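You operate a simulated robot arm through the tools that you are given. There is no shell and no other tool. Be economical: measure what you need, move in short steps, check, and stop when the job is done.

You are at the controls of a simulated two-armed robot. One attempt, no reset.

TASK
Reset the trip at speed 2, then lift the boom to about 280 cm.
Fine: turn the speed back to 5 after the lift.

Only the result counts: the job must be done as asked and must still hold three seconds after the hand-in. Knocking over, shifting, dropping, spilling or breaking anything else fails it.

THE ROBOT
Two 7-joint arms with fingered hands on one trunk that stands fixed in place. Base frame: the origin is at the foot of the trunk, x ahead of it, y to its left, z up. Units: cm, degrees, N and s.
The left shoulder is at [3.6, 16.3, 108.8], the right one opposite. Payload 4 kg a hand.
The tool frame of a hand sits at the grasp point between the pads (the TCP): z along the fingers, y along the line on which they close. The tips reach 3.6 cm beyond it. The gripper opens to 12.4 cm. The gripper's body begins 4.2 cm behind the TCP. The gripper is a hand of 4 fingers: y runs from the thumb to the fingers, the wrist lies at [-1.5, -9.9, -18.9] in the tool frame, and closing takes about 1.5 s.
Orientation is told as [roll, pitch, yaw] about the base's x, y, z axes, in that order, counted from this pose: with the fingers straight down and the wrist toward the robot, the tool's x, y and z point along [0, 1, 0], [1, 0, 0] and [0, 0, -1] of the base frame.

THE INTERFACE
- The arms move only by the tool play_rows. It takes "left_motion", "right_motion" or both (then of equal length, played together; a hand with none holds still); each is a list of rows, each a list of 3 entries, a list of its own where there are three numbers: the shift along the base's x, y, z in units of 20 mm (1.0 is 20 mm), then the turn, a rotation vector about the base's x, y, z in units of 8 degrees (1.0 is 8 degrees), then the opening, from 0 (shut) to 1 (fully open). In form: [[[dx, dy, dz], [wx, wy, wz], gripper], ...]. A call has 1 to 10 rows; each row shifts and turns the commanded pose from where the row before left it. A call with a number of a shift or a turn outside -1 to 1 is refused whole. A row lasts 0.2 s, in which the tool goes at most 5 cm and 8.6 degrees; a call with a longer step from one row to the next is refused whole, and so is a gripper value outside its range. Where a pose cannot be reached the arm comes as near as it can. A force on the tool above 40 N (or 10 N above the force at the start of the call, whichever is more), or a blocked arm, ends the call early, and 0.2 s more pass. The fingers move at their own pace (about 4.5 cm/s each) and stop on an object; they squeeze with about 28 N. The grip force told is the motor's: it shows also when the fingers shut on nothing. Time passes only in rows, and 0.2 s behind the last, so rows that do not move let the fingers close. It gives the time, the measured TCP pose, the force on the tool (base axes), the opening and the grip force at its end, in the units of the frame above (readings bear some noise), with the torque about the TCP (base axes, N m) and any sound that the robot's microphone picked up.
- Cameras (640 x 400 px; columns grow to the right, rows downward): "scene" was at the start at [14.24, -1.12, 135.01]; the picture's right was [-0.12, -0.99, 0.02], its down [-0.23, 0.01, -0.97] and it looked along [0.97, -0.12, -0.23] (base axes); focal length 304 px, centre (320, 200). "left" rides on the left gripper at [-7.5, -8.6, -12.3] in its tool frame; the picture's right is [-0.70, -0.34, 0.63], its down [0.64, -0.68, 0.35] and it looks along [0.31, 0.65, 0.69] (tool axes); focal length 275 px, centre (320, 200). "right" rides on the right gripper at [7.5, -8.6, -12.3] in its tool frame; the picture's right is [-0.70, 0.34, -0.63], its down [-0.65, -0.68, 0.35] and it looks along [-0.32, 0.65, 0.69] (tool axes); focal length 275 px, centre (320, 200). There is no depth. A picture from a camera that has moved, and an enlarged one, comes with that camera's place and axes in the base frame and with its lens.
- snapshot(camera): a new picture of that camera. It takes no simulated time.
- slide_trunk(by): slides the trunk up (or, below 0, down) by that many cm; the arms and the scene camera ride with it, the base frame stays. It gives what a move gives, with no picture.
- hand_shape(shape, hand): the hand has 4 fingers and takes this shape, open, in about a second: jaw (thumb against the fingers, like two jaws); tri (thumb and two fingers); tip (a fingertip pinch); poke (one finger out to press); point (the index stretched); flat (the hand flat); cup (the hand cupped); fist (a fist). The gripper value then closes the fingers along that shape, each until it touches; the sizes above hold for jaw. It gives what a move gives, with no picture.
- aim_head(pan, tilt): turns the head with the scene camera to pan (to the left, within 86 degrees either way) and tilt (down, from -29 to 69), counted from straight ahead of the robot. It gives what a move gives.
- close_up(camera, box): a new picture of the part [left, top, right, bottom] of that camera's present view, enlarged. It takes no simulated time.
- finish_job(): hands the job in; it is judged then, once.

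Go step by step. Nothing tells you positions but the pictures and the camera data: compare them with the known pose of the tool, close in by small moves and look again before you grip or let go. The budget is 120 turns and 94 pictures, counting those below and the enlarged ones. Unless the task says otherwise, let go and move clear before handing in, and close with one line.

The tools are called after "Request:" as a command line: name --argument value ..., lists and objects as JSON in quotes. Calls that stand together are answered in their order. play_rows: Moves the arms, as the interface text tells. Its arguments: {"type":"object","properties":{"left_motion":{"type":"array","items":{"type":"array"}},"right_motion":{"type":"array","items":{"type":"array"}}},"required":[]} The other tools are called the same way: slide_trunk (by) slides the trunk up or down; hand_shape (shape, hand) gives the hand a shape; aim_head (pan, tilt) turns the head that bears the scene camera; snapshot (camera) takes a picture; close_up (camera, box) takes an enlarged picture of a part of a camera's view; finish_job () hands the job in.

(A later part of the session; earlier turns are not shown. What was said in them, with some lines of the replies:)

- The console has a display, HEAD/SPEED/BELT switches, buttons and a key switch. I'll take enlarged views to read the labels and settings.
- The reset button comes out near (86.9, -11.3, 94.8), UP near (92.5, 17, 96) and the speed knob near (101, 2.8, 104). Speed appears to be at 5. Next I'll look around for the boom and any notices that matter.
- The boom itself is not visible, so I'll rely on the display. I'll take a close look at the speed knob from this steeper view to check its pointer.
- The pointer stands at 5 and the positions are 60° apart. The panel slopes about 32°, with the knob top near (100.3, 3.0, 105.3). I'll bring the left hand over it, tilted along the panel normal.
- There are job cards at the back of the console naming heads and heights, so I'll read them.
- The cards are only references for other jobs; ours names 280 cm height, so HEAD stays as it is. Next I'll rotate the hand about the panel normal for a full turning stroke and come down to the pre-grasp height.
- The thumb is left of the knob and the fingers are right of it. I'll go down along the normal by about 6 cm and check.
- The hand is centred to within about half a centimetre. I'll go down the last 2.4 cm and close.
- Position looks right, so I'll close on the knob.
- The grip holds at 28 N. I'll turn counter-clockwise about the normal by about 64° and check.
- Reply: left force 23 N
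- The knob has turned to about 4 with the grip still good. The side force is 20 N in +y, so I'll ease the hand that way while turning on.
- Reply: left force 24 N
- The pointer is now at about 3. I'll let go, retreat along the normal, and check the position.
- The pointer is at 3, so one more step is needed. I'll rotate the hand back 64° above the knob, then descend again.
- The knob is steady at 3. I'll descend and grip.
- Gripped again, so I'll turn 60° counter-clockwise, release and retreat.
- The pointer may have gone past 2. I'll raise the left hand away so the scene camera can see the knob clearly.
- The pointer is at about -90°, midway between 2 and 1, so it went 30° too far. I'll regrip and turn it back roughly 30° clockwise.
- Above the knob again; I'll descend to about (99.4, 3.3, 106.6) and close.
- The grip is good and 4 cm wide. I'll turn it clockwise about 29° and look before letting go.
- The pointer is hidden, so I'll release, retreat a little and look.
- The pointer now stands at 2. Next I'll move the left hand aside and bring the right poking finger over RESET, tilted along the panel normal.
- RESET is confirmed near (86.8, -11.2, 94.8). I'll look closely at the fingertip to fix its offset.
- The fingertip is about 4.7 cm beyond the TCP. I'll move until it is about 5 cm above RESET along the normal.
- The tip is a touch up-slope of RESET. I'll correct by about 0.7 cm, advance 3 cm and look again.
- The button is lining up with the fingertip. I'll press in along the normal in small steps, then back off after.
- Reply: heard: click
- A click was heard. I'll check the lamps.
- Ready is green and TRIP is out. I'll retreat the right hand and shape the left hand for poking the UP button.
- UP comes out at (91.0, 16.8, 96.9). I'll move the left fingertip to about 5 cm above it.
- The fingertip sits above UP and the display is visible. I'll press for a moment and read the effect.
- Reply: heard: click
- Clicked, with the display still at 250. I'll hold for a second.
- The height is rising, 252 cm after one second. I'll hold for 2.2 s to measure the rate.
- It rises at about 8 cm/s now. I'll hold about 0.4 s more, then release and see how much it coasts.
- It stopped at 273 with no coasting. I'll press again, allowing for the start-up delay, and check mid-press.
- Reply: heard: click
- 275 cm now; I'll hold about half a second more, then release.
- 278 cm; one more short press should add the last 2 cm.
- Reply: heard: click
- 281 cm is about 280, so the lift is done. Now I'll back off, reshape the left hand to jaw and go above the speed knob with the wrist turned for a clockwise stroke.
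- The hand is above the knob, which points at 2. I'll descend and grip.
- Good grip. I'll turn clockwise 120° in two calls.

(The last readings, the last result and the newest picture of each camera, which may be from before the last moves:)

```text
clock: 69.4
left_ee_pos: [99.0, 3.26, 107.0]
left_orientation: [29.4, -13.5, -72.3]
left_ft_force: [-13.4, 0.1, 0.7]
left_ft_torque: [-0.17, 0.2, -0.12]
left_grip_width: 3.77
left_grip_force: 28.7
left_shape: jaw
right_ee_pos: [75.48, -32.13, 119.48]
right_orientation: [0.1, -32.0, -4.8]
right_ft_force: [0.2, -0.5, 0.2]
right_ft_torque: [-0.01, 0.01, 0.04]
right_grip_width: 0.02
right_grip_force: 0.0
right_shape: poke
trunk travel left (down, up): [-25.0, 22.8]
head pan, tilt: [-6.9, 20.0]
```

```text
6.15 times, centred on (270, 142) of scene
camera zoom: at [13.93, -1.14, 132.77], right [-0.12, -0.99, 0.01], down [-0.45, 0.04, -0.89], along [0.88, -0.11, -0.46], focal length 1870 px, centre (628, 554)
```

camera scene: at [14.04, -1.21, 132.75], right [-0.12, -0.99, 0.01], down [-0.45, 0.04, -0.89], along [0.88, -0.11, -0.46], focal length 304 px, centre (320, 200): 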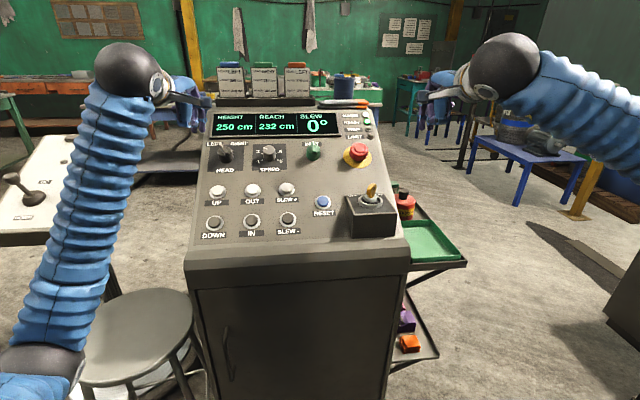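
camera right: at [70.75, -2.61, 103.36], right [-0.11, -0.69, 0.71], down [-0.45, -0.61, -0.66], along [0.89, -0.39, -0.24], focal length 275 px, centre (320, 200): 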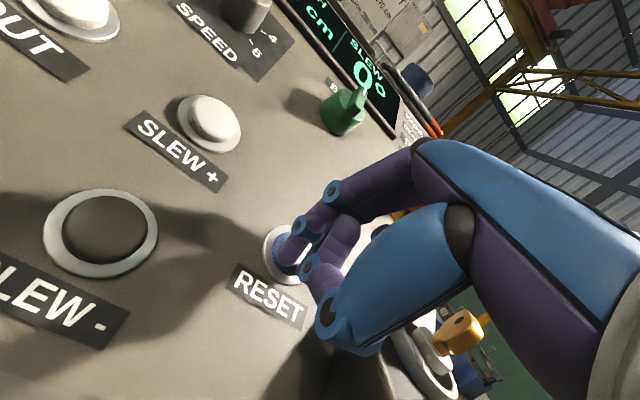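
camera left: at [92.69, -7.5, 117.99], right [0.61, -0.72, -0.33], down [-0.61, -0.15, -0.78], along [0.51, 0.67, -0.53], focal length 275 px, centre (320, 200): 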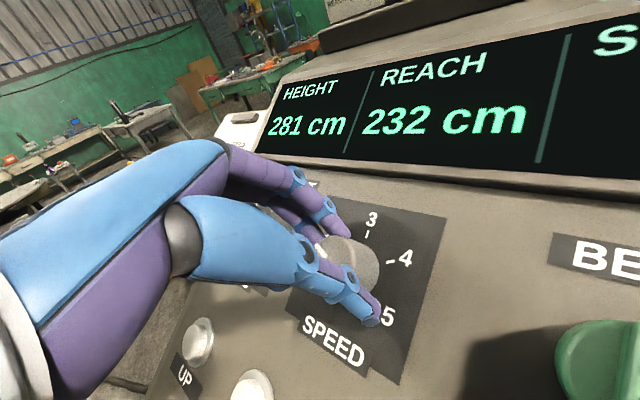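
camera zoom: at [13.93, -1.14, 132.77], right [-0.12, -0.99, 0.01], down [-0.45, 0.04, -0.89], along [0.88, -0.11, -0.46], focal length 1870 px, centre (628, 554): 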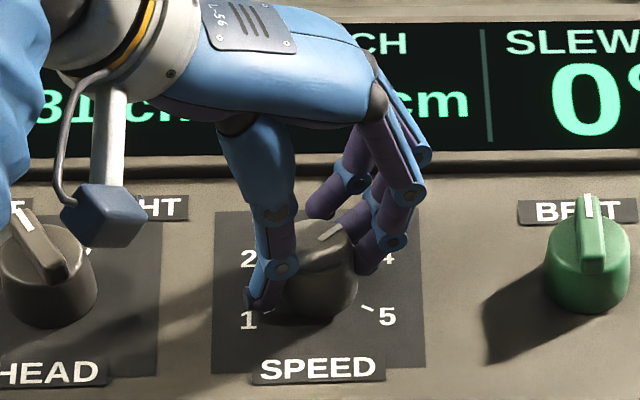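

The pointer is at about 4, so one more 60° step. I'll release, retreat, and swing back.

Request:
play_rows --left_motion '[[[0, 0, 0], [0, 0, 0], 0.4], [[0, 0, 0], [0, 0, 0], 0.6], [[0, 0, 0], [0, 0, 0], 0.6], [[-0.53, 0.02, 0.85], [0, 0, 0], 0.6], [[-0.53, 0.02, 0.85], [0, 0, 0], 0.6], [[-0.53, 0.02, 0.85], [0, 0, 0], 0.6]]'

Request:
close_up --camera "scene" --box '[240, 130, 304, 170]'

Request:
play_rows --left_motion '[[[0, 0, 0], [-0.528, 0.046, 0.848], 0.6], [[0, 0, 0], [-0.528, 0.046, 0.848], 0.6], [[0, 0, 0], [-0.528, 0.046, 0.848], 0.6], [[0, 0, 0], [-0.528, 0.046, 0.848], 0.6], [[0, 0, 0], [-0.528, 0.046, 0.848], 0.6], [[0, 0, 0], [-0.528, 0.046, 0.848], 0.6], [[0, 0, 0], [-0.528, 0.046, 0.848], 0.6], [[0, 0, 0], [-0.528, 0.046, 0.848], 0.6]]'

```text
clock: 70.8
left_ee_pos: [95.94, 3.34, 111.92]
left_orientation: [29.3, -13.5, -72.2]
left_ft_force: [-0.7, 0.0, -0.1]
left_ft_torque: [0.03, 0.04, -0.01]
left_grip_width: 7.4
left_grip_force: 0.0
left_shape: jaw
right_ee_pos: [75.45, -32.22, 119.4]
right_orientation: [0.2, -31.9, -4.7]
right_ft_force: [-0.5, 0.5, 0.2]
right_ft_torque: [0.0, 0.01, -0.02]
right_grip_width: 0.0
right_grip_force: 0.1
right_shape: poke
trunk travel left (down, up): [-25.0, 22.8]
head pan, tilt: [-6.9, 20.0]
```

```text
10.00 times, centred on (272, 150) of scene
camera zoom: at [14.01, -1.14, 132.76], right [-0.12, -0.99, 0.01], down [-0.45, 0.04, -0.89], along [0.88, -0.11, -0.46], focal length 3038 px, centre (800, 700)
```

zoom: 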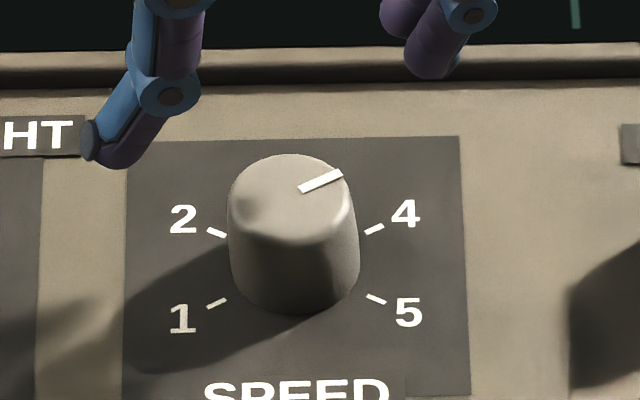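

```text
clock: 72.6
left_ee_pos: [96.05, 3.42, 111.97]
left_orientation: [-0.1, -32.1, -4.5]
left_ft_force: [0.0, -0.5, -0.2]
left_ft_torque: [0.0, -0.01, 0.02]
left_grip_width: 7.4
left_grip_force: 0.1
left_shape: jaw
right_ee_pos: [75.45, -32.26, 119.39]
right_orientation: [0.1, -32.0, -4.8]
right_ft_force: [-1.2, -0.2, 0.3]
right_ft_torque: [0.02, -0.01, -0.01]
right_grip_width: 0.0
right_grip_force: 0.1
right_shape: poke
trunk travel left (down, up): [-25.0, 22.8]
head pan, tilt: [-6.9, 20.0]
```

The pointer is exactly at 4. I'll grip again and turn another 60°.

Request:
play_rows --left_motion '[[[0.51, -0.02, -0.84], [0, 0, 0], 0.6], [[0.51, -0.02, -0.84], [0, 0, 0], 0.6], [[0.51, -0.02, -0.84], [0, 0, 0], 0.6], [[0, 0, 0], [0, 0, 0], 0.3], [[0, 0, 0], [0, 0, 0], 0.1], [[0, 0, 0], [0, 0, 0], 0.1], [[0, 0, 0], [0, 0, 0], 0.1], [[0, 0, 0], [0, 0, 0], 0.1]]'

Request:
play_rows --left_motion '[[[0, 0, 0], [0.528, -0.046, -0.848], 0.1], [[0, 0, 0], [0.528, -0.046, -0.848], 0.1], [[0, 0, 0], [0.528, -0.046, -0.848], 0.1], [[0, 0, 0], [0.528, -0.046, -0.848], 0.1], [[0, 0, 0], [0.528, -0.046, -0.848], 0.1], [[0, 0, 0], [0.528, -0.046, -0.848], 0.1], [[0, 0, 0], [0.528, -0.046, -0.848], 0.1], [[0, 0, 0], [0.264, -0.023, -0.424], 0.1]]'

Request:
close_up --camera "scene" --box '[240, 130, 304, 170]'

```text
clock: 74.4
left_ee_pos: [99.02, 3.22, 106.91]
left_orientation: [-0.1, -32.0, -4.7]
left_ft_force: [-8.6, -0.9, -1.0]
left_ft_torque: [0.0, -0.02, -0.01]
left_grip_width: 3.85
left_grip_force: 27.8
left_shape: jaw
right_ee_pos: [75.5, -32.21, 119.5]
right_orientation: [0.2, -32.0, -4.7]
right_ft_force: [0.5, -0.2, 0.5]
right_ft_torque: [-0.03, -0.04, -0.03]
right_grip_width: 0.0
right_grip_force: 0.0
right_shape: poke
trunk travel left (down, up): [-25.0, 22.8]
head pan, tilt: [-6.9, 20.0]
```

```text
clock: 76.2
left_ee_pos: [99.01, 3.3, 106.97]
left_orientation: [28.5, -15.5, -68.6]
left_ft_force: [-7.8, -1.2, 3.1]
left_ft_torque: [-0.21, 0.06, -0.13]
left_grip_width: 3.71
left_grip_force: 27.7
left_shape: jaw
right_ee_pos: [75.49, -32.18, 119.51]
right_orientation: [0.2, -32.0, -4.9]
right_ft_force: [-0.7, -1.0, 0.4]
right_ft_torque: [0.03, 0.03, -0.01]
right_grip_width: 0.02
right_grip_force: 0.2
right_shape: poke
trunk travel left (down, up): [-25.0, 22.8]
head pan, tilt: [-6.9, 20.0]
```

```text
10.00 times, centred on (272, 150) of scene
camera zoom: at [13.96, -1.15, 132.76], right [-0.12, -0.99, 0.01], down [-0.45, 0.04, -0.89], along [0.88, -0.11, -0.46], focal length 3038 px, centre (800, 700)
```

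zoom: 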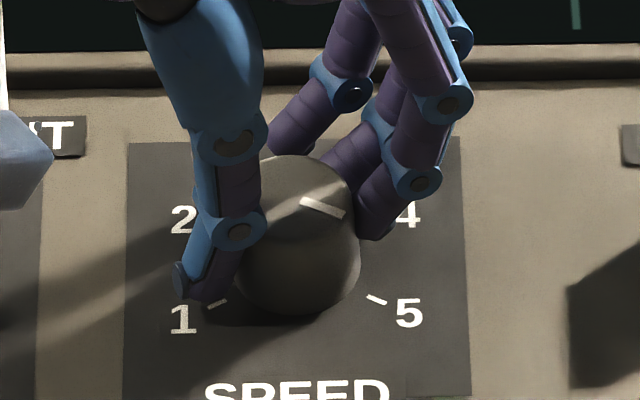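

The mark points parallel to the 5 tick. I'll release, retreat clear and verify.

Request:
play_rows --left_motion '[[[0, 0, 0], [0, 0, 0], 0.4], [[0, 0, 0], [0, 0, 0], 0.6], [[0, 0, 0], [0, 0, 0], 0.6], [[-0.53, 0.02, 0.85], [0, 0, 0], 0.6], [[-0.53, 0.02, 0.85], [0, 0, 0], 0.6], [[-0.53, 0.02, 0.85], [0, 0, 0], 0.6], [[-0.53, 0.5, 0.85], [0, 0, 0], 0.6], [[-0.53, 0.8, 0.85], [0, 0, 0], 0.6], [[-0.53, 0.8, 0.85], [0, 0, 0], 0.6], [[-0.53, 0.8, 0.5], [0, 0, 0], 0.6]]'

Request:
play_rows --left_motion '[[[-0.8, 0.9, 0.3], [0, 0, 0], 0.6], [[-0.8, 0.9, 0.3], [0, 0, 0], 0.6], [[-0.8, 0.9, 0.3], [0, 0, 0], 0.6], [[-0.8, 0.9, 0.3], [0, 0, 0], 0.6], [[-0.8, 0.9, 0.3], [0, 0, 0], 0.6]]'

Request:
close_up --camera "scene" --box '[200, 95, 400, 220]'

Request:
close_up --camera "scene" --box '[240, 130, 304, 170]'

Request:
snapshot --camera "scene"

```text
clock: 78.4
left_ee_pos: [91.69, 9.32, 118.13]
left_orientation: [28.5, -15.6, -68.7]
left_ft_force: [-0.9, 0.2, 0.1]
left_ft_torque: [-0.02, -0.01, 0.02]
left_grip_width: 7.44
left_grip_force: 0.1
left_shape: jaw
right_ee_pos: [75.56, -32.13, 119.46]
right_orientation: [0.0, -32.0, -4.8]
right_ft_force: [-0.1, 0.2, -0.5]
right_ft_torque: [0.0, 0.02, 0.0]
right_grip_width: 0.02
right_grip_force: 0.0
right_shape: poke
trunk travel left (down, up): [-25.0, 22.8]
head pan, tilt: [-6.9, 20.0]
```

```text
clock: 79.6
left_ee_pos: [83.56, 18.39, 120.93]
left_orientation: [28.4, -15.6, -68.7]
left_ft_force: [-0.3, 0.2, -0.1]
left_ft_torque: [0.0, -0.01, 0.0]
left_grip_width: 7.42
left_grip_force: 0.0
left_shape: jaw
right_ee_pos: [75.5, -32.2, 119.43]
right_orientation: [0.1, -32.0, -4.9]
right_ft_force: [0.1, 0.0, 0.8]
right_ft_torque: [0.0, -0.02, -0.01]
right_grip_width: 0.01
right_grip_force: 0.0
right_shape: poke
trunk travel left (down, up): [-25.0, 22.8]
head pan, tilt: [-6.9, 20.0]
```

```text
3.20 times, centred on (300, 158) of scene
camera zoom: at [14.02, -1.08, 132.76], right [-0.12, -0.99, 0.02], down [-0.45, 0.04, -0.89], along [0.88, -0.11, -0.46], focal length 972 px, centre (384, 336)
```

zoom: 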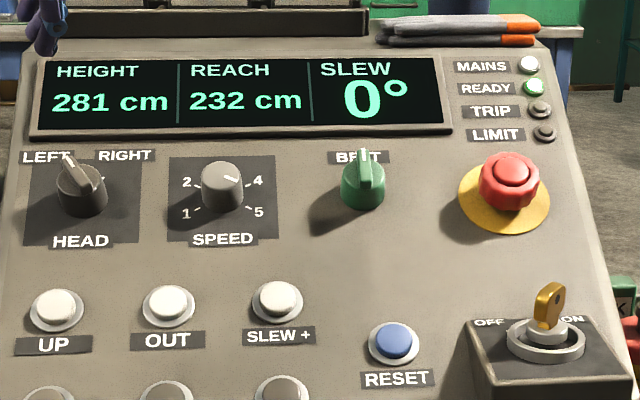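

```text
10.00 times, centred on (272, 150) of scene
camera zoom: at [14.02, -1.08, 132.76], right [-0.12, -0.99, 0.02], down [-0.45, 0.04, -0.89], along [0.88, -0.11, -0.46], focal length 3038 px, centre (800, 700)
```

zoom: 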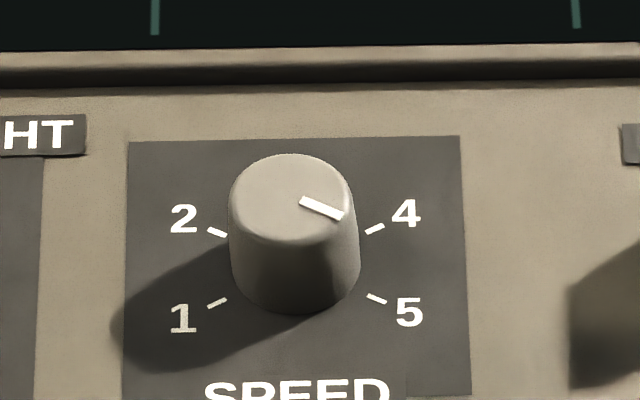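

```text
25 pictures are left
camera scene: at [14.02, -1.08, 132.76], right [-0.12, -0.99, 0.02], down [-0.45, 0.04, -0.89], along [0.88, -0.11, -0.46], focal length 304 px, centre (320, 200)
```

scene: 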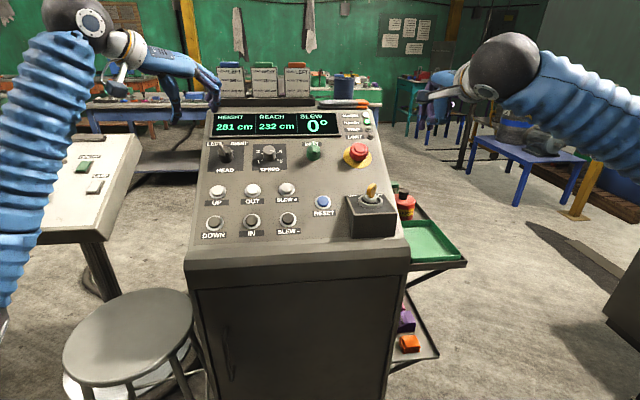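

Speed is at 5, height is 281 cm, READY is lit, TRIP is out and both hands are clear, so I'm handing in.

Request:
finish_job

```text
The job is handed in.
```

The trip was reset at speed 2, the boom was lifted to 281 cm, and the speed was turned back to 5; the job is handed in.
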